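You operate a simulated robot arm through the tools that you are given. There is no shell and no other tool. Be economical: measure what you need, move in short steps, check, and stop when the job is done.

Carry out the task below with a simulated two-armed robot. There is one attempt and no reset: what you move stays moved.

Task
Put the black twine in the teal tray. Take the yellow bobbin and put it on the top of the steel bench. Press the marker button two times. Take the blue block on the top of the marking bench and put it away on the top of the joining bench. Take the lid off the green tin and lay it down on the top of the marking bench. Take the blue bobbin on the top of the marking bench and put it away on the top of the binding bench. Shut the caps drawer. Open the damp drawer, fetch the orange tin and set it in the inside of the damp drawer, then shut the drawer. Fetch the green twine and set it on the upper shelf under the marking bench. Open the white drawer, put the white wedge from the inside of the white drawer in the orange tray and shut the drawer again. Do these in any order. Set down upright: black twine, green twine.
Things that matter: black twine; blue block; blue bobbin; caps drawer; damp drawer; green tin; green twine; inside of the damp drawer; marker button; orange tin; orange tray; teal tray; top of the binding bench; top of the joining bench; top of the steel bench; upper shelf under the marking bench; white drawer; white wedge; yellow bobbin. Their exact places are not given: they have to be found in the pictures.

The check looks at the end state, three seconds after you hand in, the way a careful person would. Anything else that was tipped, shoved, dropped, spilled or broken makes it a failure. A push-on lid holds only when it is set on centred and level and pressed home; a screw cap is set on level and turned clockwise until tight.

Robot
Two 7-joint arms with two-finger parallel grippers on one trunk, on a base that drives. Base frame: it is fixed to the floor where the robot stands at the start and does not move with it; the origin is under the middle of the robot, x ahead of it, y to its left, z up; the surface under the hand at the start is at about z = 860. Readings come in mm, rad, newtons and seconds.
The left shoulder is at the start at [70, 163, 1245], the right one opposite. With the tool pointing down near the work surface each hand reaches from about 380 to 880 mm from the robot's upright axis, wherever it stands, measured 20 degrees to its own side. Places, roughly: black twine (6x6x7 cm) [800, -200, 900]; blue block (5x5x4 cm) [800, 800, 900]; blue bobbin (5x5x15 cm) [600, 400, 900]; caps drawer [-4400, 2900, 700]; damp drawer [-3900, 3000, 600]; green tin [750, 500, 1000]; green twine (6x6x7 cm) [500, 400, 900]; inside of the damp drawer [-3900, 3100, 600]; marker button [400, 200, 900]; orange tin [750, 2500, 1000]; orange tray (16x15 cm) [380, 2300, 860]; teal tray (24x16x4 cm) [800, 100, 900]; top of the binding bench [-3900, 3200, 800]; top of the joining bench [600, 2000, 900]; top of the steel bench [-1000, -3900, 900]; upper shelf under the marking bench [600, 100, 500]; white drawer [400, 600, 800]; white wedge (8x3x3 cm) [400, 700, 700]; yellow bobbin (5x5x15 cm) [600, -600, 900]. Payload 3.43 kg a hand.
The TCP of each hand is the grasp point between the finger pads, 34 mm short of the fingertips. In the tool frame z runs along the fingers and y along their closing line. Largest opening 128 mm; finger width 24, thickness 12; the body of the gripper, 48 by 130 mm, starts 96 mm behind the TCP.
Orientation is that of the tool frame in the base frame, as a unit quaternion [x, y, z, w]. With the fingers straight down and closing along the base's y, the tool's x points along the base's -x, its y along +y and its z along -z.

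Tools
- The arms move only by the tool apply_moves. It takes "left_series", "right_series" or both (then of equal length, played together; a hand with none holds still); each is a list of rows, each a list of 7 numbers: the shift along the tool's x, y, z in mm, then the turn, a rotation vector about the tool's x, y, z in rad, then the finger opening in mm, from 0 to 128. In form: [[dx, dy, dz, ax, ay, az, claw], ...]. A call has 1 to 12 rows; each row is the pose to reach, as a shift and turn from the pose commanded when the call began, along the tool's axes at that moment. A row lasts 0.2 s, in which the tool goes at most 50 mm and 0.15 rad; a call with a longer step from one row to the next is refused whole, and so is a gripper value outside its range. Where a pose cannot be reached the arm comes as near as it can. A force on the tool above 40 N (or 10 N above the force at the start of the call, whichever is more), or a blocked arm, ends the call early, and 0.2 s more pass. The fingers move at their own pace (about 153 mm/s each) and stop on an object; they squeeze with about 32 N. The grip force told is the motor's: it shows also when the fingers shut on nothing. Time passes only in rows, and 0.2 s behind the last, so rows that repeat a pose let the fingers close. The reply holds the time, the measured pose of the TCP, the force on the tool along the base axes, the opening and the grip force, in the units named above and with some noise, with the torque about the TCP (base axes, N m) and any sound that the robot's microphone picked up.
- Cameras (640 x 400 px; columns grow to the right, rows downward): "scene" is now at [126.7, 33.2, 1457.5]; the picture's right is [0.37, -0.93, 0.00], its down [-0.66, -0.27, -0.70] and it looks along [0.65, 0.26, -0.71] (base axes); focal length 214 px, centre (320, 200). "left" rides on the left gripper at [76, 11, -160] in its tool frame; the picture's right is [-0.15, 0.99, 0.00], its down [-0.88, -0.13, -0.45] and it looks along [-0.45, -0.07, 0.89] (tool axes); focal length 234 px, centre (320, 200). "right" rides on the right gripper at [76, -11, -160] in its tool frame; the picture's right is [0.15, 0.99, 0.00], its down [-0.88, 0.13, -0.46] and it looks along [-0.45, 0.07, 0.89] (tool axes); focal length 234 px, centre (320, 200).
- get_image(camera): a new picture of that camera. The clock stands still meanwhile.
- lift_body(by): slides the trunk up (or, below 0, down) by that many mm; the arms and the scene camera ride with it, the base frame stays. It gives what a move gives, with no picture.
- roll_base(legs): drives the robot by 1 to 6 legs, each [ahead, left, turn to the left] in mm, mm and rad, along the robot's own axes; the way and the turn of a leg run together, so that a leg with both is an arc; at most 1500 mm and 3.142 rad a leg. The arms and the cameras ride along, it lands a little off, and it stops where it bumps. It gives what a move gives.
- aim_head(pan, tilt): turns the head with the scene camera to pan (to the left, within 1.501 rad either way) and tilt (down, from -0.506 to 1.204), counted from straight ahead of the robot. It gives what a move gives.
- measure_at(camera, pixels): for up to 12 pixels [column, row] of the newest picture of that camera ("zoom" is the newest enlarged one), the place [x, y, z] in the base frame of the surface seen there, good to about 2 mm. The clock stands still meanwhile.
- close_up(camera, box): a new picture of the part [left, top, right, bottom] of that camera's present view, enlarged. The clock stands still meanwhile.
- close_job(): hands the job in; it is judged then, once.

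Go step by step. Measure first, check grasps and placings, and put right what went wrong. The budget is 357 turns and 286 pictures, counting those below and the enlarged ones. Unless the task says otherwise, let go and move clear before handing in, and close with one line.

The tools are called after "Call:" as a command line: name --argument value ..., lists and objects as JSON in quotes. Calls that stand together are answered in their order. apply_moves: Moves the arms, as the interface text tells. Its arguments: {"type":"object","properties":{"left_series":{"type":"array","items":{"type":"array","items":{"type":"number"}}},"right_series":{"type":"array","items":{"type":"array","items":{"type":"number"}}}},"required":[]} The other tools are called the same way: lift_body (by) slides the trunk up or down; roll_base (legs) drives the base; aim_head (pan, tilt) turns the head that bears the scene camera; get_image (camera) takes a picture; measure_at (camera, pixels) gives the place of the surface under pixels of a picture; close_up (camera, box) takes an enlarged picture of a part of a camera's view; close_job () hands the job in.

At the start:

```text
time: 0.0
left_eef_pos: [393.7, 551.7, 1309.8]
left_ee_rot: [-0.001, 1.0, 0.001, 0.002]
left_force: [-0.2, 0.7, 0.3]
left_torque: [0.04, -0.01, 0.0]
left_gripper_width: 128.2
left_grasp_force: 0.1
right_eef_pos: [512.6, 92.0, 1307.3]
right_ee_rot: [0.0, 1.0, 0.0, 0.0]
right_force: [-0.4, 0.6, 0.7]
right_torque: [-0.03, 0.03, -0.01]
right_gripper_width: 127.9
right_grasp_force: 0.0
trunk travel left (down, up): [-725.0, 215.0]
robot x, y, heading: [-0.7, 2.4, -0.001]
head pan, tilt: [0.382, 0.794]
```

scene: 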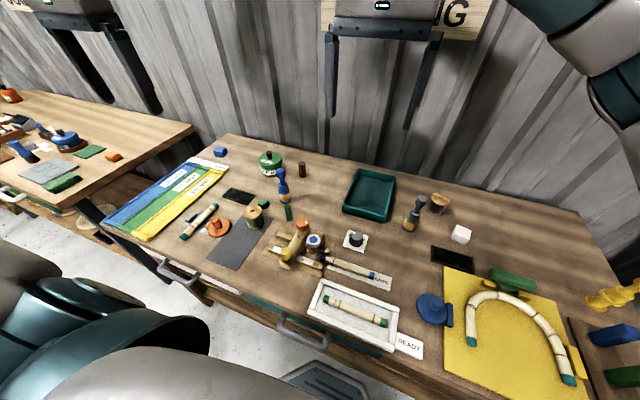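
right: 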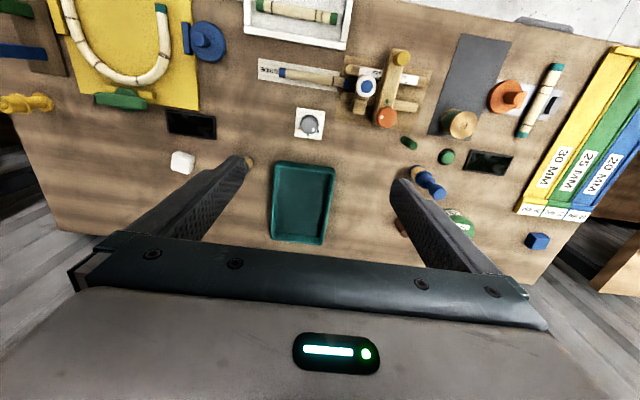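
left: 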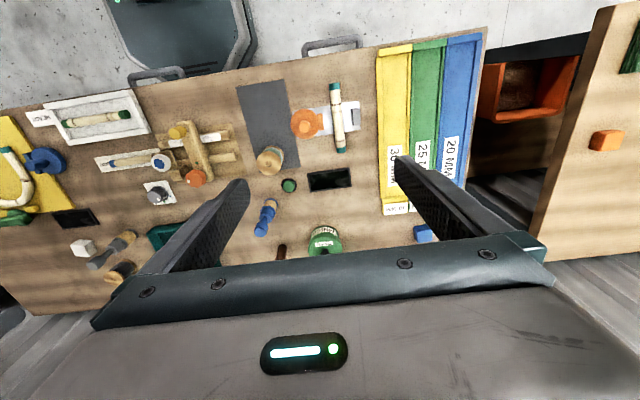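

The first pictures show the marking bench with many small items. I'll enlarge parts of the scene view to tell the items apart.

Call:
close_up --camera "scene" --box '[180, 130, 420, 280]'

Call:
close_up --camera "scene" --box '[380, 170, 640, 332]'

```text
2.67 times, centred on (300, 205) of scene
```

zoom: 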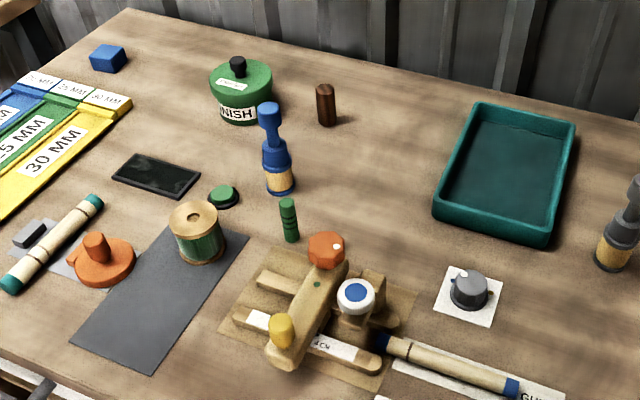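

```text
2.46 times, centred on (510, 251) of scene
```

zoom: 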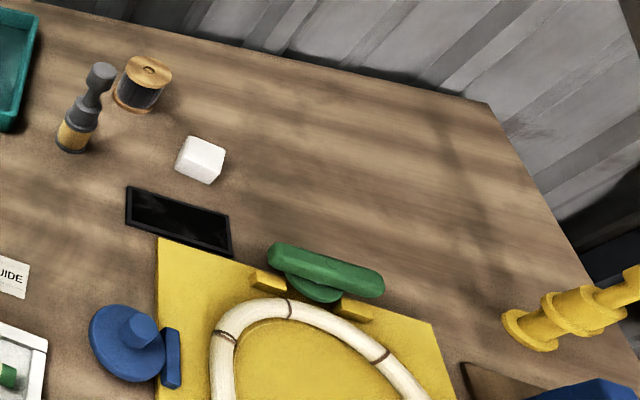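

I can see green twine (253,216), black twine (438,203), blue bobbin (282,183), blue block (220,152) and green tin (270,162). I'll measure these in the scene view.

Call:
measure_at --camera "scene" --pixels '[[253, 208], [438, 196], [282, 173], [220, 150], [269, 153], [314, 240], [356, 237], [600, 298], [370, 195], [303, 224], [264, 203], [308, 328]]'

Call:
aim_head --pan -0.5 --tilt 0.8

Call:
get_image --camera "scene"

```text
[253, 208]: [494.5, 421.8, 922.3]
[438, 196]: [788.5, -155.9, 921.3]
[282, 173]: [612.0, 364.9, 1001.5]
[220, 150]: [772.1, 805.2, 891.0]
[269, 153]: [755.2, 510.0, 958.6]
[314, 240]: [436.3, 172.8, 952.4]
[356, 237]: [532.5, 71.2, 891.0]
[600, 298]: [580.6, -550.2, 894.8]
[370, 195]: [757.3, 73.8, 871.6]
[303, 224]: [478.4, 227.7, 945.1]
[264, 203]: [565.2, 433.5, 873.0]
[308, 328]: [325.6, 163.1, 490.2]
```

```text
time: 1.2
left_eef_pos: [394.7, 552.6, 1308.8]
left_ee_rot: [-0.001, 1.0, 0.0, 0.0]
left_force: [0.9, 0.2, 0.5]
left_torque: [0.0, 0.0, 0.0]
left_gripper_width: 128.1
left_grasp_force: 0.1
right_eef_pos: [512.7, 93.0, 1307.3]
right_ee_rot: [0.0, 1.0, 0.0, 0.0]
right_force: [0.0, -0.1, -0.4]
right_torque: [0.01, 0.01, -0.03]
right_gripper_width: 128.1
right_grasp_force: 0.1
trunk travel left (down, up): [-725.0, 215.0]
robot x, y, heading: [-0.7, 5.5, -0.0]
head pan, tilt: [-0.499, 0.799]
```

```text
280 pictures are left
```

scene: 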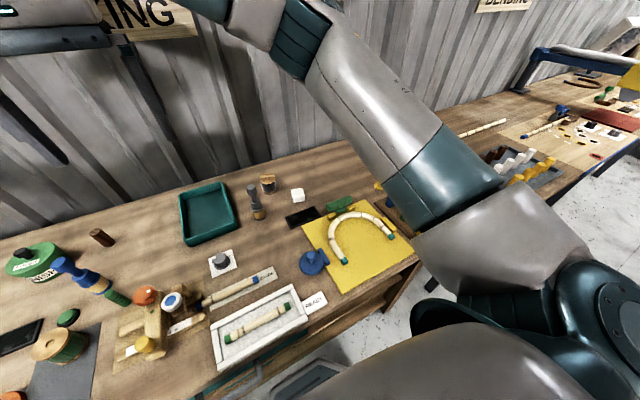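

The arm hides the yellow bobbin's place. I'll look closely at the marker contraption near (150,310).

Call:
close_up --camera "scene" --box '[90, 230, 330, 380]'

Call:
close_up --camera "scene" --box '[160, 160, 400, 310]'

Call:
close_up --camera "right" --box '[250, 0, 570, 200]'

```text
2.67 times, centred on (210, 305) of scene
```

zoom: 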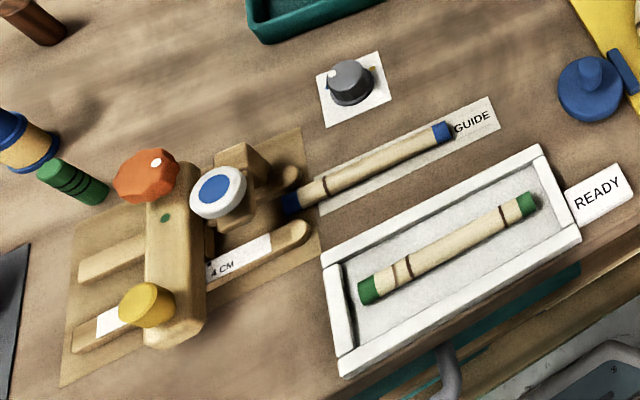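

```text
2.67 times, centred on (280, 235) of scene
```

zoom: 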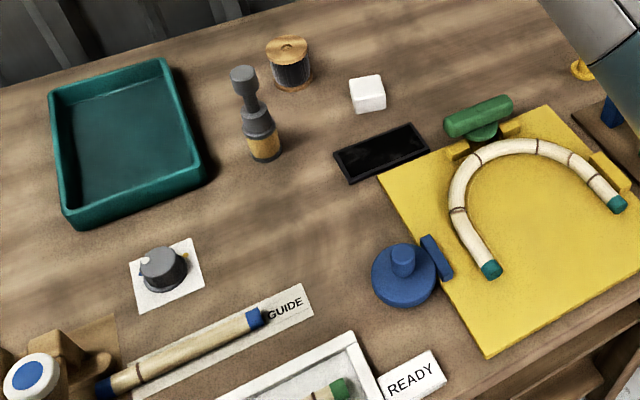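

```text
2.00 times, centred on (410, 100) of right
```

zoom: 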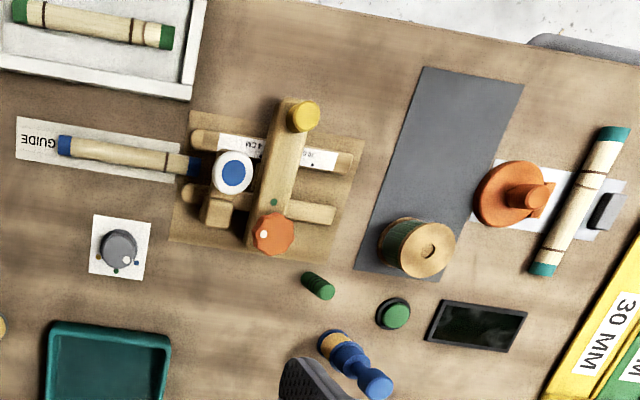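

The marker button should be the white disc with blue centre (172,302). Now I'll measure the black twine top (268,178), its neighbour and the tray.

Call:
measure_at --camera "scene" --pixels '[[264, 177], [268, 175], [272, 178], [268, 180], [252, 187], [258, 205], [182, 194], [224, 182], [240, 228], [188, 246], [208, 215], [172, 302]]'

Call:
close_up --camera "scene" --box '[230, 160, 310, 210]'

```text
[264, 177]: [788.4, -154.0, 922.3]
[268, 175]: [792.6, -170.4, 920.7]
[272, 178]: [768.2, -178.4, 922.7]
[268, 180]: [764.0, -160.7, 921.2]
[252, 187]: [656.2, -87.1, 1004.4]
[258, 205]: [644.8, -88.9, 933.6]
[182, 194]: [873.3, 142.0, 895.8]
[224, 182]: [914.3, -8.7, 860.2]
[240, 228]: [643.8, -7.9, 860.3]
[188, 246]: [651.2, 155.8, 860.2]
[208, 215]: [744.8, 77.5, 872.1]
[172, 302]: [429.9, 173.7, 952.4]
```

```text
8.00 times, centred on (270, 185) of scene
```

zoom: 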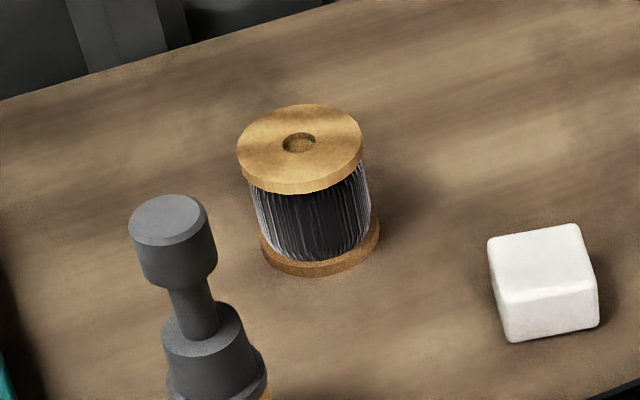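

The twine stands upright; I measure its rim to get its centre.

Call:
measure_at --camera "zoom" --pixels '[[300, 107], [300, 186], [240, 155], [360, 140], [275, 165], [325, 130], [170, 218]]'

Call:
apply_moves --right_series '[[-27, -25, 21, 0, 0, 0, 128], [-53, -51, 42, 0, 0, 0, 128], [-80, -76, 62, 0, 0, 0, 128], [-107, -102, 83, 0, 0, 0, 128], [-133, -127, 104, 0, 0, 0, 128], [-160, -153, 125, 0, 0, 0, 128], [-187, -178, 145, 0, 0, 0, 128], [-213, -204, 166, 0, 0, 0, 128], [-240, -230, 187, 0, 0, 0, 128], [-266, -255, 207, 0, 0, 0, 128]]'

Call:
get_image --camera "right"

```text
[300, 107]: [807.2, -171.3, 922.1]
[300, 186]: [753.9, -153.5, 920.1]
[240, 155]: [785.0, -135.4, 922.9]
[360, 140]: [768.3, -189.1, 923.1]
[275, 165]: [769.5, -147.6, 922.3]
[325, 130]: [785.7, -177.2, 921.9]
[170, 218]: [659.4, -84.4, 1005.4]
```

```text
time: 3.4
left_eef_pos: [394.6, 552.8, 1307.2]
left_ee_rot: [-0.001, 1.0, 0.001, -0.001]
left_force: [0.3, -0.4, 0.1]
left_torque: [-0.01, 0.02, 0.04]
left_gripper_width: 128.1
left_grasp_force: 0.2
right_eef_pos: [779.9, -163.2, 1098.0]
right_ee_rot: [-0.001, 1.0, 0.0, -0.001]
right_force: [0.3, -0.3, 1.0]
right_torque: [-0.01, 0.02, -0.03]
right_gripper_width: 128.2
right_grasp_force: 0.0
trunk travel left (down, up): [-725.0, 215.0]
robot x, y, heading: [-0.1, 1.0, 0.002]
head pan, tilt: [-0.499, 0.799]
```

```text
275 pictures are left
```

right: 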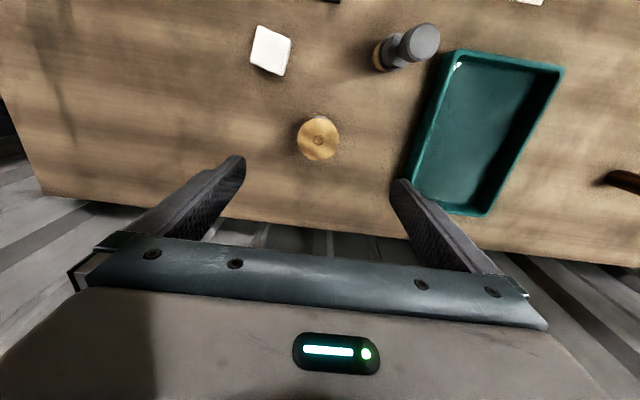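

The hand is above the black twine's centre (779,-162). I lower to z 905 and close.

Call:
apply_moves --right_series '[[0, 0, 49, 0, 0, 0, 128], [0, 0, 98, 0, 0, 0, 128], [0, 0, 147, 0, 0, 0, 128], [0, 1, 193, 0, 0, 0, 128], [0, 1, 193, 0, 0, 0, 90], [0, 1, 193, 0, 0, 0, 50], [0, 1, 193, 0, 0, 0, 40], [0, 1, 193, 0, 0, 0, 40]]'

Call:
get_image --camera "right"

```text
time: 5.2
left_eef_pos: [394.6, 552.3, 1308.7]
left_ee_rot: [-0.001, 1.0, 0.0, -0.001]
left_force: [0.5, -0.2, -0.5]
left_torque: [0.03, -0.02, -0.03]
left_gripper_width: 127.9
left_grasp_force: 0.0
right_eef_pos: [778.7, -162.1, 906.2]
right_ee_rot: [0.001, 1.0, 0.001, 0.0]
right_force: [0.4, 0.5, 0.0]
right_torque: [-0.01, -0.02, -0.02]
right_gripper_width: 58.8
right_grasp_force: 31.7
trunk travel left (down, up): [-725.0, 215.0]
robot x, y, heading: [1.9, 0.7, -0.0]
head pan, tilt: [-0.499, 0.799]
```

```text
274 pictures are left
```

right: 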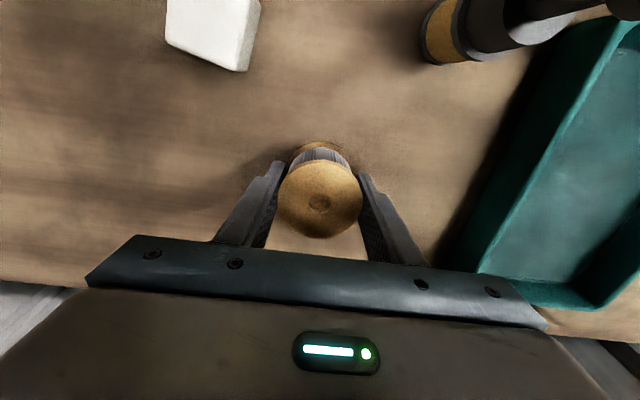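

The twine is held (opening 58.8). I lift, carry to the tray's centre (760,72) and set it down on the tray floor.

Call:
apply_moves --right_series '[[0, 0, -50, 0, 0, 0, 40], [0, 0, -100, 0, 0, 0, 40], [4, 47, -100, 0, 0, 0, 40], [8, 94, -100, 0, 0, 0, 40], [12, 141, -100, 0, 0, 0, 40], [16, 188, -100, 0, 0, 0, 40], [19, 234, -100, 0, 0, 0, 40], [19, 234, -60, 0, 0, 0, 40], [19, 234, -30, 0, 0, 0, 40], [19, 234, -14, 0, 0, 0, 40]]'

Call:
get_image --camera "right"

```text
time: 7.4
left_eef_pos: [394.8, 553.7, 1308.9]
left_ee_rot: [0.0, 1.0, 0.0, 0.002]
left_force: [0.8, 0.2, -1.1]
left_torque: [0.0, 0.0, -0.01]
left_gripper_width: 128.0
left_grasp_force: 0.1
right_eef_pos: [761.2, 74.0, 919.8]
right_ee_rot: [0.0, 1.0, 0.0, 0.0]
right_force: [0.0, 0.4, -0.7]
right_torque: [0.02, 0.01, -0.01]
right_gripper_width: 58.9
right_grasp_force: 32.6
trunk travel left (down, up): [-725.0, 215.0]
robot x, y, heading: [-2.9, 2.0, 0.002]
head pan, tilt: [-0.499, 0.799]
```

```text
273 pictures are left
```

right: 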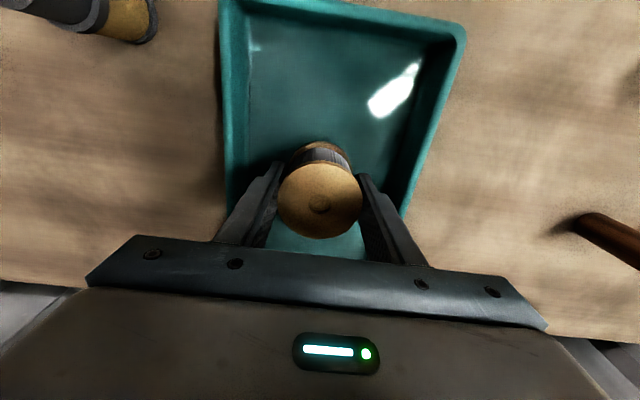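

The twine is over the tray floor, 1–2 mm up. I lower, open a little, and lift away.

Call:
apply_moves --right_series '[[0, 0, 2, 0, 0, 0, 40], [0, 0, 2, 0, 0, 0, 70], [0, 0, 2, 0, 0, 0, 84], [0, 0, -40, 0, 0, 0, 84], [0, 0, -90, 0, 0, 0, 84], [0, 0, -140, 0, 0, 0, 84]]'

Call:
get_image --camera "right"

```text
time: 8.8
left_eef_pos: [393.9, 552.3, 1308.5]
left_ee_rot: [-0.001, 1.0, 0.0, 0.001]
left_force: [0.0, -0.2, 0.9]
left_torque: [0.04, -0.02, 0.0]
left_gripper_width: 128.0
left_grasp_force: 0.0
right_eef_pos: [758.5, 72.7, 1061.2]
right_ee_rot: [0.0, 1.0, 0.0, 0.0]
right_force: [-0.2, 0.2, 1.0]
right_torque: [-0.01, 0.03, -0.02]
right_gripper_width: 84.0
right_grasp_force: 0.1
trunk travel left (down, up): [-725.0, 215.0]
robot x, y, heading: [0.2, -0.3, -0.0]
head pan, tilt: [-0.499, 0.799]
```

```text
272 pictures are left
```

right: 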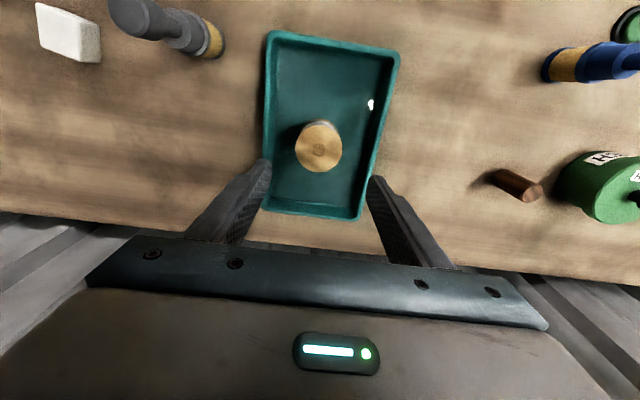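

The black twine stands in the tray. Next the green tin; I aim the head at it for a closer look.

Call:
aim_head --pan 0.55 --tilt 0.75

Call:
get_image --camera "scene"

Call:
close_up --camera "scene" --box '[240, 120, 400, 220]'

```text
time: 10.1
left_eef_pos: [393.8, 553.6, 1309.1]
left_ee_rot: [-0.001, 1.0, 0.0, 0.0]
left_force: [0.0, 0.7, -0.2]
left_torque: [0.0, 0.0, 0.02]
left_gripper_width: 127.9
left_grasp_force: 0.2
right_eef_pos: [761.5, 73.1, 1061.1]
right_ee_rot: [0.001, 1.0, 0.0, 0.0]
right_force: [-0.1, 0.3, 0.5]
right_torque: [0.04, -0.01, 0.03]
right_gripper_width: 83.9
right_grasp_force: 0.0
trunk travel left (down, up): [-725.0, 215.0]
robot x, y, heading: [4.5, 2.7, 0.0]
head pan, tilt: [0.55, 0.75]
```

```text
271 pictures are left
```

scene: 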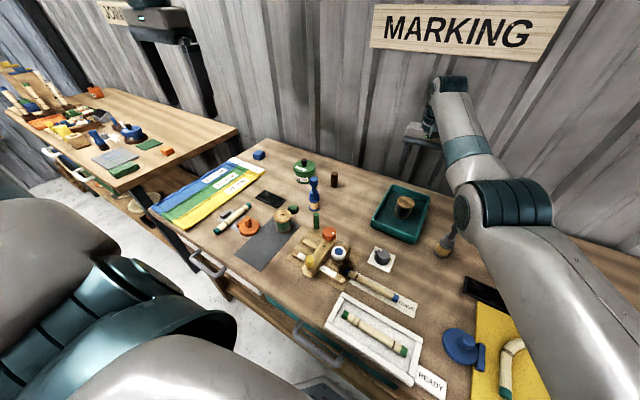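

```text
4.00 times, centred on (320, 170) of scene
```

zoom: 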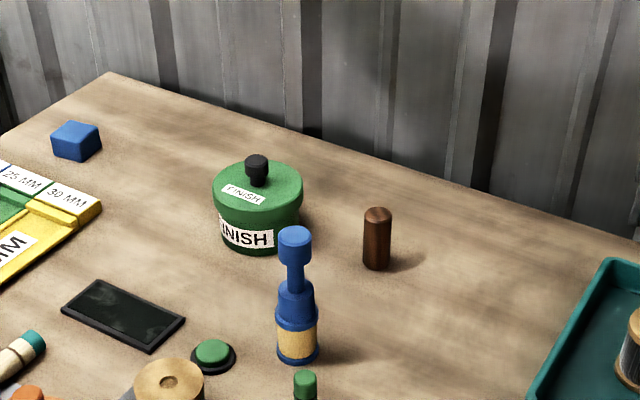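

The tin has a lid with a black knob (257,168 in zoom). Measuring lid and knob.

Call:
measure_at --camera "zoom" --pixels '[[257, 157], [257, 178], [215, 188], [300, 188], [258, 203], [240, 160], [258, 215], [250, 248], [292, 232], [300, 350], [75, 127], [377, 212]]'

```text
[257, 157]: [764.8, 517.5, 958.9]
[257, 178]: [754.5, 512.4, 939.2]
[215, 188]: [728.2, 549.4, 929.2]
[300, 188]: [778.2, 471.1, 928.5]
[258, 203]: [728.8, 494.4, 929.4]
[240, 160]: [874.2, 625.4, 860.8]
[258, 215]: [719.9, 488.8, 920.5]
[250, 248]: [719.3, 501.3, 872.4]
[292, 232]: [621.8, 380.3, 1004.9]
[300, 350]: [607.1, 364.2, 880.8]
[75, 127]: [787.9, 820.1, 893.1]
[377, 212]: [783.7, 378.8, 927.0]
```

Knob centre is about (760,515), z 929–959. I bring the left hand above it.

Call:
apply_moves --left_series '[[-37, -4, 25, 0, 0, 0, 128], [-73, -8, 50, 0, 0, 0, 128], [-110, -11, 75, 0, 0, 0, 100], [-146, -15, 100, 0, 0, 0, 80], [-183, -19, 125, 0, 0, 0, 60], [-220, -23, 150, 0, 0, 0, 60], [-256, -27, 175, 0, 0, 0, 60], [-293, -30, 200, 0, 0, 0, 60], [-329, -34, 225, 0, 0, 0, 60], [-366, -38, 249, 0, 0, 0, 60]]'

Call:
get_image --camera "left"

Call:
measure_at --camera "left" --pixels '[[320, 160]]'

```text
time: 12.3
left_eef_pos: [748.1, 512.0, 1062.0]
left_ee_rot: [-0.001, 1.0, 0.001, 0.002]
left_force: [0.1, -0.3, -0.2]
left_torque: [0.05, 0.02, 0.03]
left_gripper_width: 59.8
left_grasp_force: 0.0
left hand out of reach, approached as far as the arm can: row 10
right_eef_pos: [761.1, 71.3, 1059.7]
right_ee_rot: [-0.001, 1.0, 0.001, -0.001]
right_force: [0.8, 0.7, 0.5]
right_torque: [-0.02, 0.02, -0.06]
right_gripper_width: 84.2
right_grasp_force: 0.1
trunk travel left (down, up): [-725.0, 215.0]
robot x, y, heading: [0.8, -1.7, -0.002]
head pan, tilt: [0.55, 0.75]
```

```text
269 pictures are left
```

left: 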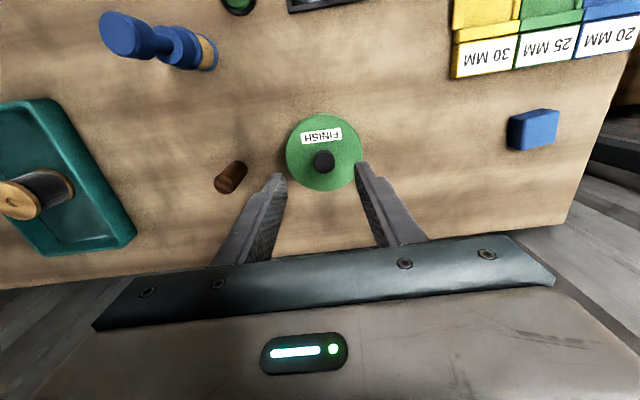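

```text
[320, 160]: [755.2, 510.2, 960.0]
```

The left arm is at its reach limit here. I'll raise both hands and measure the bench's front edge before shifting the base left.

Call:
apply_moves --left_series '[[20, 0, -50, 0, 0, 0, 60], [60, 0, -90, 0, 0, 0, 60], [100, 0, -120, 0, 0, 0, 60]]' --right_series '[[50, 0, -50, 0, 0, 0, 84], [90, 0, -90, 0, 0, 0, 84], [130, 0, -120, 0, 0, 0, 84]]'

Call:
measure_at --camera "scene" --pixels '[[175, 241], [262, 311], [225, 290], [400, 395], [190, 255], [207, 262], [318, 345], [340, 320]]'

```text
refused: row 1 steps farther than a row can; nothing moved
```

```text
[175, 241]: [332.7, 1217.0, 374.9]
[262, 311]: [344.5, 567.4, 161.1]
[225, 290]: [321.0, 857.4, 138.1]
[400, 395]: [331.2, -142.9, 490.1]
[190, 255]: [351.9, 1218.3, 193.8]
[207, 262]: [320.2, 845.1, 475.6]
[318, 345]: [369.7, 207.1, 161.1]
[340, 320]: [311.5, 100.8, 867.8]
```

The bench front edge is at x≈320. I retract both hands upward, then drive left 500 mm.

Call:
apply_moves --left_series '[[10, 0, -45, 0, 0, 0, 60], [40, 0, -80, 0, 0, 0, 60], [70, 0, -110, 0, 0, 0, 60], [100, 0, -140, 0, 0, 0, 60]]' --right_series '[[30, 0, -38, 0, 0, 0, 84], [60, 0, -74, 0, 0, 0, 84], [90, 0, -110, 0, 0, 0, 84], [130, 0, -130, 0, 0, 0, 84]]'

Call:
roll_base --legs '[[0, 500, 0]]'

Call:
aim_head --pan 0.1 --tilt 0.8

Call:
get_image --camera "scene"

```text
time: 13.3
left_eef_pos: [643.2, 509.5, 1204.7]
left_ee_rot: [0.0, 1.0, 0.002, 0.002]
left_force: [-0.6, 0.1, 0.6]
left_torque: [0.04, -0.04, 0.0]
left_gripper_width: 59.9
left_grasp_force: 0.1
right_eef_pos: [625.9, 69.4, 1192.4]
right_ee_rot: [0.002, 1.0, 0.001, 0.0]
right_force: [-0.1, -0.3, 0.7]
right_torque: [0.02, -0.04, 0.0]
right_gripper_width: 84.0
right_grasp_force: 0.0
trunk travel left (down, up): [-725.0, 215.0]
robot x, y, heading: [0.6, 1.1, -0.004]
head pan, tilt: [0.55, 0.75]
```

```text
time: 16.2
left_eef_pos: [650.1, 1009.5, 1202.8]
left_ee_rot: [0.002, 1.0, 0.001, 0.001]
left_force: [-0.4, 0.1, 0.6]
left_torque: [0.01, -0.01, -0.04]
left_gripper_width: 60.0
left_grasp_force: 0.1
right_eef_pos: [630.8, 568.7, 1190.9]
right_ee_rot: [0.002, 1.0, 0.0, 0.0]
right_force: [-0.8, -0.5, 0.2]
right_torque: [0.01, 0.06, 0.03]
right_gripper_width: 84.0
right_grasp_force: 0.1
trunk travel left (down, up): [-725.0, 215.0]
robot x, y, heading: [1.4, 498.8, -0.002]
head pan, tilt: [0.55, 0.75]
```

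```text
time: 17.1
left_eef_pos: [649.7, 1008.3, 1202.1]
left_ee_rot: [0.002, 1.0, 0.001, 0.001]
left_force: [-0.2, -0.3, -0.4]
left_torque: [-0.02, -0.04, -0.01]
left_gripper_width: 60.1
left_grasp_force: 0.0
right_eef_pos: [629.8, 569.9, 1191.3]
right_ee_rot: [0.002, 1.0, 0.0, 0.0]
right_force: [-0.7, 0.5, -0.6]
right_torque: [-0.05, 0.01, -0.01]
right_gripper_width: 83.9
right_grasp_force: 0.0
trunk travel left (down, up): [-725.0, 215.0]
robot x, y, heading: [4.7, 501.8, -0.002]
head pan, tilt: [0.099, 0.799]
```

```text
268 pictures are left
```

scene: 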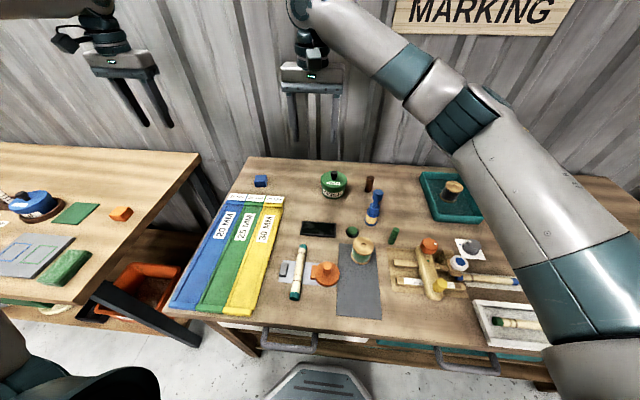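

From the new position both tin and block are in view. I enlarge them to measure.

Call:
close_up --camera "scene" --box '[230, 150, 390, 250]'

```text
4.00 times, centred on (310, 200) of scene
```

zoom: 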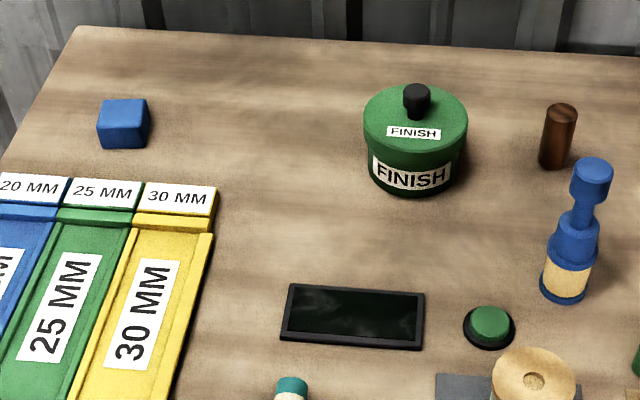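

Call:
measure_at --camera "zoom" --pixels '[[415, 85], [405, 92], [427, 92], [415, 106], [365, 115], [467, 118], [415, 148], [106, 103], [143, 102], [98, 130], [144, 128], [592, 165]]'

```text
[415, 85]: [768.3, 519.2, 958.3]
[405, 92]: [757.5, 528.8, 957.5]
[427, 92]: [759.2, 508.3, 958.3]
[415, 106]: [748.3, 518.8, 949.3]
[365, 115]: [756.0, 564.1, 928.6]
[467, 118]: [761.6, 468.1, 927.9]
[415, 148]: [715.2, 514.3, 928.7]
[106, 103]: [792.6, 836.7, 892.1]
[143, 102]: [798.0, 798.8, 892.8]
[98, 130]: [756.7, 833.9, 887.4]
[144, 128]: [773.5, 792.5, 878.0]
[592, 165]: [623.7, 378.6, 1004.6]
```

Knob centre (758,518), block centre about (777,815). Both hands go above their targets together.

Call:
apply_moves --left_series '[[-21, -32, 25, 0, 0, 0, 70], [-43, -64, 50, 0, 0, 0, 80], [-64, -96, 75, 0, 0, 0, 80], [-85, -128, 100, 0, 0, 0, 80], [-107, -160, 126, 0, 0, 0, 80], [-128, -193, 152, 0, 0, 0, 80]]' --right_series '[[-21, -9, 21, 0, 0, 0, 60], [-43, -18, 43, 0, 0, 0, 60], [-64, -26, 64, 0, 0, 0, 60], [-86, -35, 86, 0, 0, 0, 60], [-107, -44, 107, 0, 0, 0, 60], [-129, -53, 129, 0, 0, 0, 60]]'

Call:
get_image --camera "left"

Call:
get_image --camera "right"

```text
time: 18.5
left_eef_pos: [728.8, 834.4, 1063.2]
left_ee_rot: [0.001, 1.0, 0.0, 0.002]
left_force: [-1.0, 0.3, 0.2]
left_torque: [-0.02, -0.04, -0.02]
left_gripper_width: 80.0
left_grasp_force: 0.0
left hand out of reach, approached as far as the arm can: row 5, 6
right_eef_pos: [758.8, 515.2, 1062.2]
right_ee_rot: [0.002, 1.0, 0.0, 0.0]
right_force: [0.9, 0.5, -0.7]
right_torque: [0.03, 0.0, 0.0]
right_gripper_width: 60.1
right_grasp_force: 0.0
trunk travel left (down, up): [-725.0, 215.0]
robot x, y, heading: [0.5, 503.6, -0.008]
head pan, tilt: [0.099, 0.799]
```

```text
266 pictures are left
```

left: 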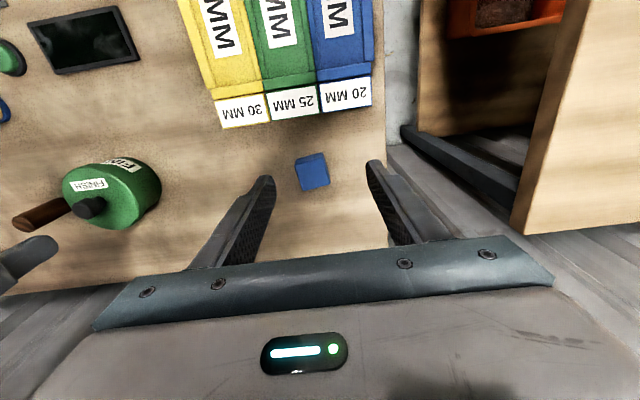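

```text
265 pictures are left
```

right: 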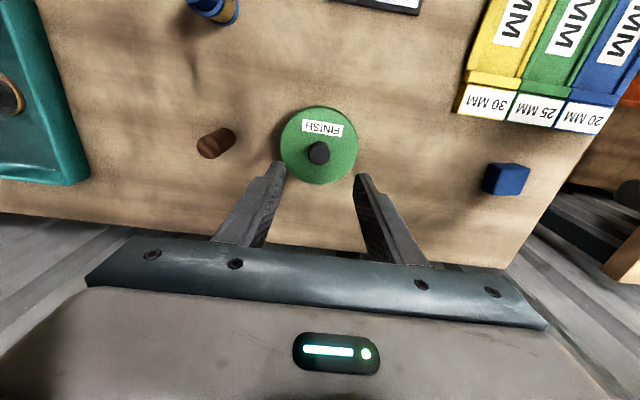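

The left arm can't quite reach the block here; the right hand is over the knob. I do the lid now: down to z 967 and close on the knob.

Call:
apply_moves --right_series '[[0, 2, 40, 0, 0, 0, 60], [0, 2, 75, 0, 0, 0, 60], [0, 2, 95, 0, 0, 0, 60], [0, 2, 95, 0, 0, 0, 30], [0, 2, 95, 0, 0, 0, 5], [0, 2, 95, 0, 0, 0, 5]]'

Call:
get_image --camera "right"

```text
time: 19.9
left_eef_pos: [730.6, 833.7, 1063.5]
left_ee_rot: [0.002, 1.0, 0.0, 0.001]
left_force: [0.3, 0.2, 0.2]
left_torque: [-0.02, 0.0, 0.02]
left_gripper_width: 79.9
left_grasp_force: 0.0
right_eef_pos: [758.7, 517.5, 967.5]
right_ee_rot: [0.002, 1.0, -0.001, 0.0]
right_force: [1.4, -1.8, 0.5]
right_torque: [-0.17, -0.1, 0.0]
right_gripper_width: 24.6
right_grasp_force: 32.2
trunk travel left (down, up): [-725.0, 215.0]
robot x, y, heading: [2.0, 496.1, -0.004]
head pan, tilt: [0.099, 0.799]
heard: snap
```

```text
264 pictures are left
```

right: 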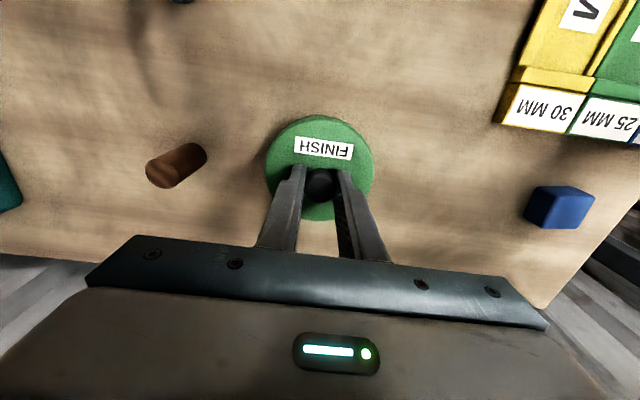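

Holding the knob (24.6 mm), and a snap was heard. I pull straight up slowly.

Call:
apply_moves --right_series '[[0, 0, -8, 0, 0, 0, 5], [0, 0, -16, 0, 0, 0, 5], [0, 0, -30, 0, 0, 0, 5], [0, 0, -60, 0, 0, 0, 5]]'

Call:
close_up --camera "scene" --box '[250, 110, 410, 210]'

```text
time: 20.9
left_eef_pos: [730.6, 833.9, 1063.2]
left_ee_rot: [0.001, 1.0, -0.001, 0.002]
left_force: [0.0, 0.1, 0.4]
left_torque: [0.0, -0.02, 0.02]
left_gripper_width: 80.0
left_grasp_force: 0.1
right_eef_pos: [758.1, 518.8, 1028.6]
right_ee_rot: [0.001, 1.0, 0.0, -0.001]
right_force: [-0.6, -0.3, -0.7]
right_torque: [-0.01, -0.01, 0.0]
right_gripper_width: 24.5
right_grasp_force: 31.9
trunk travel left (down, up): [-725.0, 215.0]
robot x, y, heading: [0.6, 494.4, -0.003]
head pan, tilt: [0.099, 0.799]
```

```text
4.00 times, centred on (330, 160) of scene
```

zoom: 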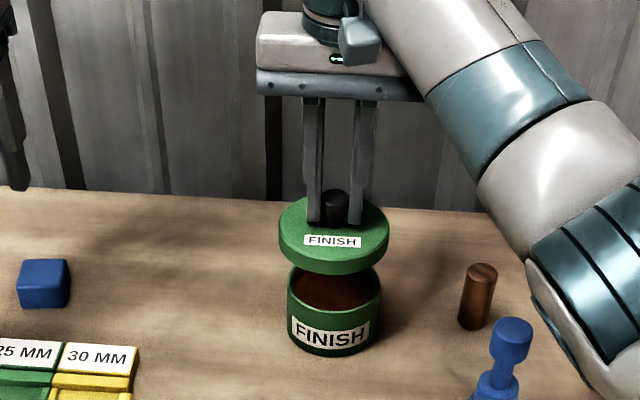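

The lid is free. I measure its underside and the free spot left of the tin.

Call:
measure_at --camera "zoom" --pixels '[[335, 268], [335, 250], [200, 290], [200, 240], [130, 360], [240, 340]]'

Call:
measure_at --camera "scene" --pixels '[[306, 222], [334, 222], [282, 198]]'

```text
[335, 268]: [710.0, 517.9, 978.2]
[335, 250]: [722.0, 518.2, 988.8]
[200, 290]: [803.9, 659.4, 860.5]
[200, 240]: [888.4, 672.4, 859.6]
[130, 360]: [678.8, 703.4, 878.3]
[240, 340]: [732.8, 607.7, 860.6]
```

```text
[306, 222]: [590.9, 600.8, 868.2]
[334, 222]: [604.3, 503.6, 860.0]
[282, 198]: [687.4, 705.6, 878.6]
```

Lid underside is about 54 mm below the TCP. I carry it to (765,640) and lower toward z 918.

Call:
apply_moves --right_series '[[0, 0, -30, 0, 0, 0, 5], [-2, 40, -30, 0, 0, 0, 5], [-4, 80, -30, 0, 0, 0, 5], [-7, 121, -30, 0, 0, 0, 5], [-7, 121, 15, 0, 0, 0, 5], [-7, 121, 60, 0, 0, 0, 5], [-7, 121, 95, 0, 0, 0, 5], [-7, 121, 107, 0, 0, 0, 5]]'

Call:
close_up --camera "scene" --box '[230, 120, 390, 220]'

```text
time: 22.7
left_eef_pos: [730.9, 833.4, 1061.8]
left_ee_rot: [0.002, 1.0, 0.0, 0.001]
left_force: [-0.2, 0.0, -0.2]
left_torque: [0.02, 0.03, 0.01]
left_gripper_width: 80.2
left_grasp_force: 0.0
right_eef_pos: [744.6, 621.3, 942.7]
right_ee_rot: [0.001, 1.0, 0.0, 0.0]
right_force: [1.4, -0.1, -0.2]
right_torque: [-0.01, 0.02, -0.02]
right_gripper_width: 24.8
right_grasp_force: 31.8
right hand out of reach, approached as far as the arm can: row 3, 4, 5, 6, 7, 8
trunk travel left (down, up): [-725.0, 215.0]
robot x, y, heading: [2.5, 500.1, -0.003]
head pan, tilt: [0.099, 0.799]
```

```text
4.00 times, centred on (310, 170) of scene
```

zoom: 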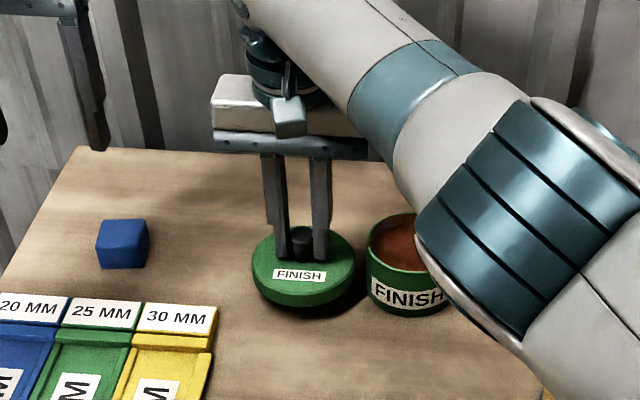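

The reach limit stopped it at (745,621), z 943. I pull the hand back 40 mm in x where it is reachable.

Call:
apply_moves --right_series '[[40, -5, -10, 0, 0, 0, 5], [60, -5, -10, 0, 0, 0, 5]]'

```text
time: 23.3
left_eef_pos: [728.8, 835.7, 1063.9]
left_ee_rot: [0.0, 1.0, -0.002, 0.002]
left_force: [-0.6, 0.5, 0.1]
left_torque: [-0.05, 0.0, -0.01]
left_gripper_width: 80.2
left_grasp_force: 0.0
right_eef_pos: [682.5, 616.2, 953.3]
right_ee_rot: [0.003, 1.0, 0.0, 0.0]
right_force: [-0.6, -0.1, -0.6]
right_torque: [-0.02, -0.03, 0.0]
right_gripper_width: 24.6
right_grasp_force: 32.1
trunk travel left (down, up): [-725.0, 215.0]
robot x, y, heading: [-0.7, 502.4, -0.002]
head pan, tilt: [0.099, 0.799]
```

Commanded pose is now (682,616,953), reachable. Nothing lies under the lid there; lower gently until it touches.

Call:
apply_moves --right_series '[[0, 0, 20, 0, 0, 0, 5], [0, 0, 32, 0, 0, 0, 5], [0, 0, 36, 0, 0, 0, 5], [0, 0, 39, 0, 0, 0, 5]]'

Call:
close_up --camera "scene" --box '[230, 120, 390, 220]'

```text
time: 24.3
left_eef_pos: [729.6, 833.6, 1064.2]
left_ee_rot: [0.002, 1.0, 0.001, 0.003]
left_force: [-0.2, 0.5, 0.7]
left_torque: [0.0, 0.0, -0.01]
left_gripper_width: 80.3
left_grasp_force: 0.0
right_eef_pos: [684.9, 614.8, 917.3]
right_ee_rot: [0.002, 1.0, 0.001, 0.002]
right_force: [0.8, -2.9, 23.1]
right_torque: [-0.07, 0.73, -0.03]
right_gripper_width: 24.4
right_grasp_force: 31.7
trunk travel left (down, up): [-725.0, 215.0]
robot x, y, heading: [2.7, 502.0, 0.001]
head pan, tilt: [0.099, 0.799]
```

```text
4.00 times, centred on (310, 170) of scene
```

zoom: 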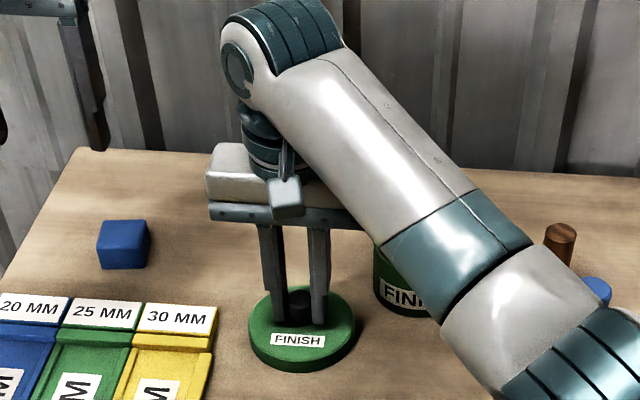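

The lid is on the bench (23 N upward). I release and lift.

Call:
apply_moves --right_series '[[0, 0, -2, 0, 0, 0, 25], [0, 0, -2, 0, 0, 0, 60], [0, 0, -50, 0, 0, 0, 60], [0, 0, -100, 0, 0, 0, 60], [0, -40, -130, 0, 0, 0, 60], [0, -80, -150, 0, 0, 0, 60], [0, -120, -160, 0, 0, 0, 60]]'

Call:
get_image --camera "scene"

```text
time: 25.9
left_eef_pos: [730.1, 833.5, 1064.3]
left_ee_rot: [0.001, 1.0, 0.001, 0.001]
left_force: [-0.1, -0.3, -0.2]
left_torque: [0.04, 0.04, -0.03]
left_gripper_width: 79.9
left_grasp_force: 0.0
right_eef_pos: [683.1, 494.0, 1072.8]
right_ee_rot: [0.002, 1.0, 0.001, -0.001]
right_force: [-0.3, 0.0, -0.3]
right_torque: [0.02, 0.0, -0.02]
right_gripper_width: 59.7
right_grasp_force: 0.1
trunk travel left (down, up): [-725.0, 215.0]
robot x, y, heading: [4.3, 497.3, -0.006]
head pan, tilt: [0.099, 0.799]
```

```text
260 pictures are left
```

scene: 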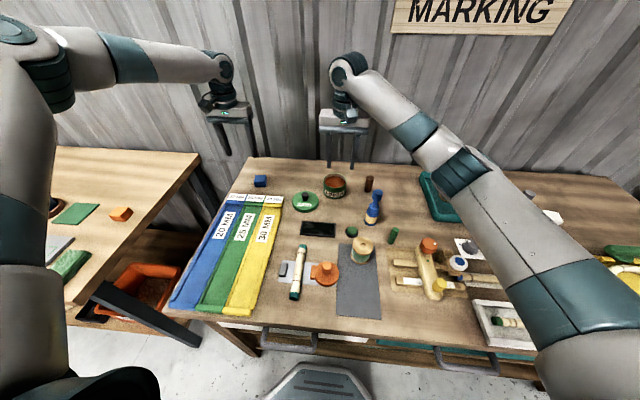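

The lid lies on the bench and the tin is undisturbed. Next the marker button at (458,264); I enlarge it.

Call:
close_up --camera "scene" --box '[380, 220, 540, 320]'

```text
4.00 times, centred on (460, 270) of scene
```

zoom: 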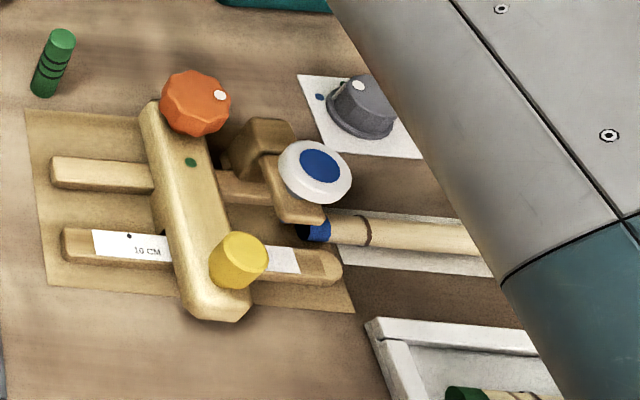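

Call:
measure_at --camera "zoom" --pixels '[[320, 165], [300, 155], [340, 175], [335, 155], [285, 170], [345, 185], [315, 200], [195, 95], [240, 255], [260, 135], [295, 205]]'

```text
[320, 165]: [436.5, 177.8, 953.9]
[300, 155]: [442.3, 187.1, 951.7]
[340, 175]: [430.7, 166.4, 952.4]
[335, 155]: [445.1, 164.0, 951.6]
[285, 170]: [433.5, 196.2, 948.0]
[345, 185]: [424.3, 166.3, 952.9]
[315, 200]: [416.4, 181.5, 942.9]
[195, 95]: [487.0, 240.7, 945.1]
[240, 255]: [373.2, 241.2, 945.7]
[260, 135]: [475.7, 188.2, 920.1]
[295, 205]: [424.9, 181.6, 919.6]
```

The button is a horizontal disc centred at (434,177), z 953. I move the closed right fingers above it.

Call:
apply_moves --right_series '[[28, -35, 0, 0, 0, 0, 40], [55, -70, 0, 0, 0, 0, 20], [83, -106, 0, 0, 0, 0, 0], [111, -141, 0, 0, 0, 0, 0], [138, -176, 0, 0, 0, 0, 0], [166, -211, 0, 0, 0, 0, 0], [194, -247, 0, 0, 0, 0, 0], [221, -282, 0, 0, 0, 0, 0], [249, -317, 20, 0, 0, 0, 0], [249, -317, 60, 0, 0, 0, 0]]'

Call:
get_image --camera "right"

```text
time: 28.1
left_eef_pos: [731.1, 833.8, 1063.1]
left_ee_rot: [0.002, 1.0, 0.0, 0.001]
left_force: [0.3, 0.1, 0.6]
left_torque: [0.0, 0.0, -0.01]
left_gripper_width: 80.0
left_grasp_force: 0.1
right_eef_pos: [434.9, 180.6, 1013.9]
right_ee_rot: [0.002, 1.0, 0.001, -0.001]
right_force: [0.1, 0.3, -1.3]
right_torque: [-0.04, 0.02, -0.01]
right_gripper_width: 0.1
right_grasp_force: 31.7
trunk travel left (down, up): [-725.0, 215.0]
robot x, y, heading: [1.7, 498.7, -0.007]
head pan, tilt: [0.099, 0.799]
```

```text
258 pictures are left
```

right: 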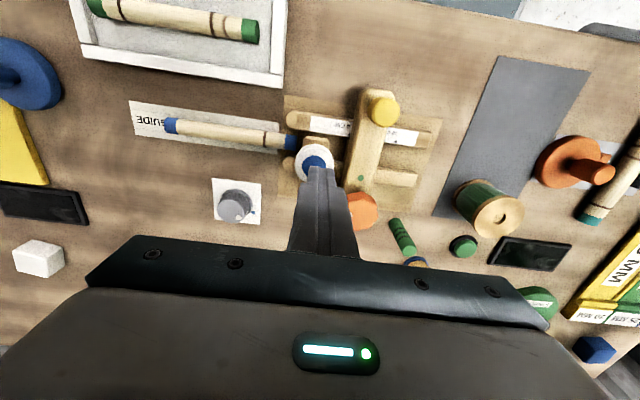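

Fingertips are above the disc. I press down slowly, watching force and sound.

Call:
apply_moves --right_series '[[1, -2, 20, 0, 0, 0, 0], [1, -2, 26, 0, 0, 0, 0], [1, -2, 29, 0, 0, 0, 0], [1, -2, 32, 0, 0, 0, 0]]'

```text
time: 29.1
left_eef_pos: [730.3, 833.9, 1063.2]
left_ee_rot: [0.001, 1.0, 0.0, 0.002]
left_force: [-0.1, -0.4, 0.2]
left_torque: [0.04, 0.0, 0.02]
left_gripper_width: 80.1
left_grasp_force: 0.1
right_eef_pos: [432.5, 178.1, 981.9]
right_ee_rot: [0.001, 1.0, 0.0, 0.0]
right_force: [-1.0, 0.3, 1.4]
right_torque: [-0.02, 0.01, 0.01]
right_gripper_width: 0.0
right_grasp_force: 32.4
trunk travel left (down, up): [-725.0, 215.0]
robot x, y, heading: [3.1, 500.5, 0.001]
head pan, tilt: [0.099, 0.799]
```

Little force so far. Continue down in small steps.

Call:
apply_moves --right_series '[[0, 0, 2, 0, 0, 0, 0], [0, 0, 4, 0, 0, 0, 0]]'

Call:
close_up --camera "right" --box '[260, 100, 420, 200]'

```text
time: 29.7
left_eef_pos: [730.9, 834.2, 1062.4]
left_ee_rot: [0.002, 1.0, -0.001, 0.001]
left_force: [0.5, -0.6, 0.7]
left_torque: [0.02, 0.0, 0.02]
left_gripper_width: 80.0
left_grasp_force: 0.0
right_eef_pos: [431.8, 175.6, 977.0]
right_ee_rot: [0.001, 1.0, 0.0, 0.0]
right_force: [0.5, 1.3, 2.0]
right_torque: [-0.01, -0.03, 0.02]
right_gripper_width: 0.3
right_grasp_force: 32.0
trunk travel left (down, up): [-725.0, 215.0]
robot x, y, heading: [2.5, 497.4, -0.005]
head pan, tilt: [0.099, 0.799]
```

```text
4.00 times, centred on (340, 150) of right
```

zoom: 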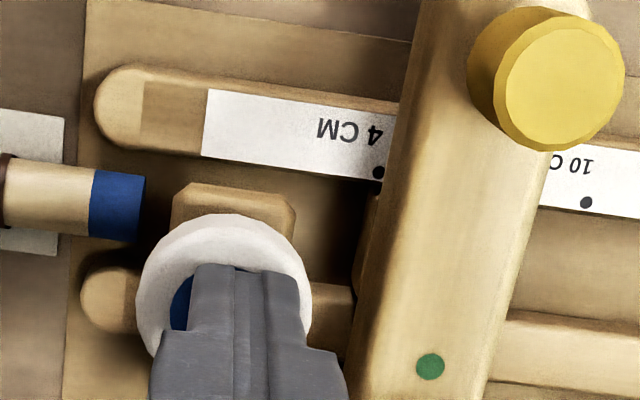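

The tip is 10 mm below the disc's original height, so it is a soft spring. Continue until it bottoms or clicks.

Call:
apply_moves --right_series '[[0, 0, 2, 0, 0, 0, 0], [0, 0, 4, 0, 0, 0, 0], [0, 0, 6, 0, 0, 0, 0], [0, 0, 8, 0, 0, 0, 0]]'

Call:
close_up --camera "right" --box '[260, 100, 420, 200]'

```text
time: 30.7
left_eef_pos: [731.0, 833.5, 1063.2]
left_ee_rot: [0.002, 1.0, 0.0, 0.0]
left_force: [0.6, -0.4, 0.1]
left_torque: [0.0, -0.03, -0.02]
left_gripper_width: 79.9
left_grasp_force: 0.0
right_eef_pos: [433.7, 177.2, 970.0]
right_ee_rot: [0.002, 1.0, 0.001, 0.0]
right_force: [1.3, 0.9, 4.0]
right_torque: [0.09, -0.02, -0.01]
right_gripper_width: 0.0
right_grasp_force: 32.4
trunk travel left (down, up): [-725.0, 215.0]
robot x, y, heading: [2.7, 497.8, -0.002]
head pan, tilt: [0.099, 0.799]
heard: click
```

```text
4.00 times, centred on (340, 150) of right
```

zoom: 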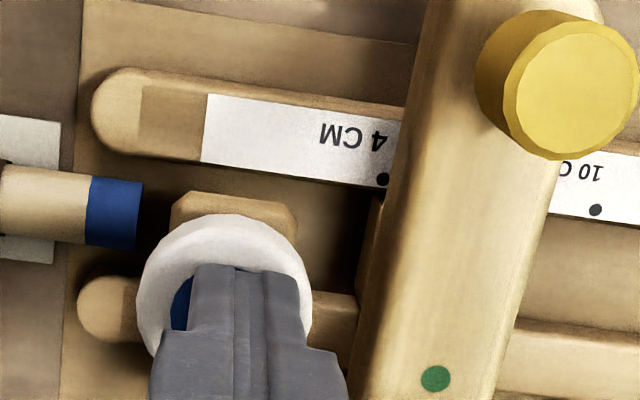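

A click was heard: one press. I rise to z ~1000, then press the same depth again, then rise.

Call:
apply_moves --right_series '[[0, 0, -15, 0, 0, 0, 0], [0, 0, -30, 0, 0, 0, 0], [0, 0, -30, 0, 0, 0, 0]]'

Call:
apply_moves --right_series '[[0, 0, 10, 0, 0, 0, 0], [0, 0, 18, 0, 0, 0, 0], [0, 0, 24, 0, 0, 0, 0], [0, 0, 28, 0, 0, 0, 0], [0, 0, 30, 0, 0, 0, 0], [0, 0, 30, 0, 0, 0, 0]]'

```text
time: 31.5
left_eef_pos: [730.9, 834.9, 1062.1]
left_ee_rot: [0.002, 1.0, 0.0, 0.001]
left_force: [0.4, 0.5, 0.0]
left_torque: [0.03, -0.02, 0.0]
left_gripper_width: 79.8
left_grasp_force: 0.0
right_eef_pos: [431.4, 177.4, 998.9]
right_ee_rot: [0.002, 1.0, -0.001, 0.0]
right_force: [0.0, 0.6, -0.7]
right_torque: [0.04, 0.01, 0.01]
right_gripper_width: 0.0
right_grasp_force: 32.0
trunk travel left (down, up): [-725.0, 215.0]
robot x, y, heading: [-0.9, 495.3, -0.005]
head pan, tilt: [0.099, 0.799]
```

```text
time: 32.9
left_eef_pos: [731.6, 835.1, 1063.3]
left_ee_rot: [0.002, 1.0, 0.0, 0.002]
left_force: [0.1, -0.8, -0.1]
left_torque: [-0.02, -0.02, -0.02]
left_gripper_width: 80.0
left_grasp_force: 0.0
right_eef_pos: [432.4, 177.6, 969.0]
right_ee_rot: [0.003, 1.0, 0.0, 0.001]
right_force: [0.5, -3.2, 6.5]
right_torque: [-0.1, -0.02, -0.01]
right_gripper_width: 0.1
right_grasp_force: 32.2
trunk travel left (down, up): [-725.0, 215.0]
robot x, y, heading: [-1.2, 498.4, -0.003]
head pan, tilt: [0.099, 0.799]
heard: click
```

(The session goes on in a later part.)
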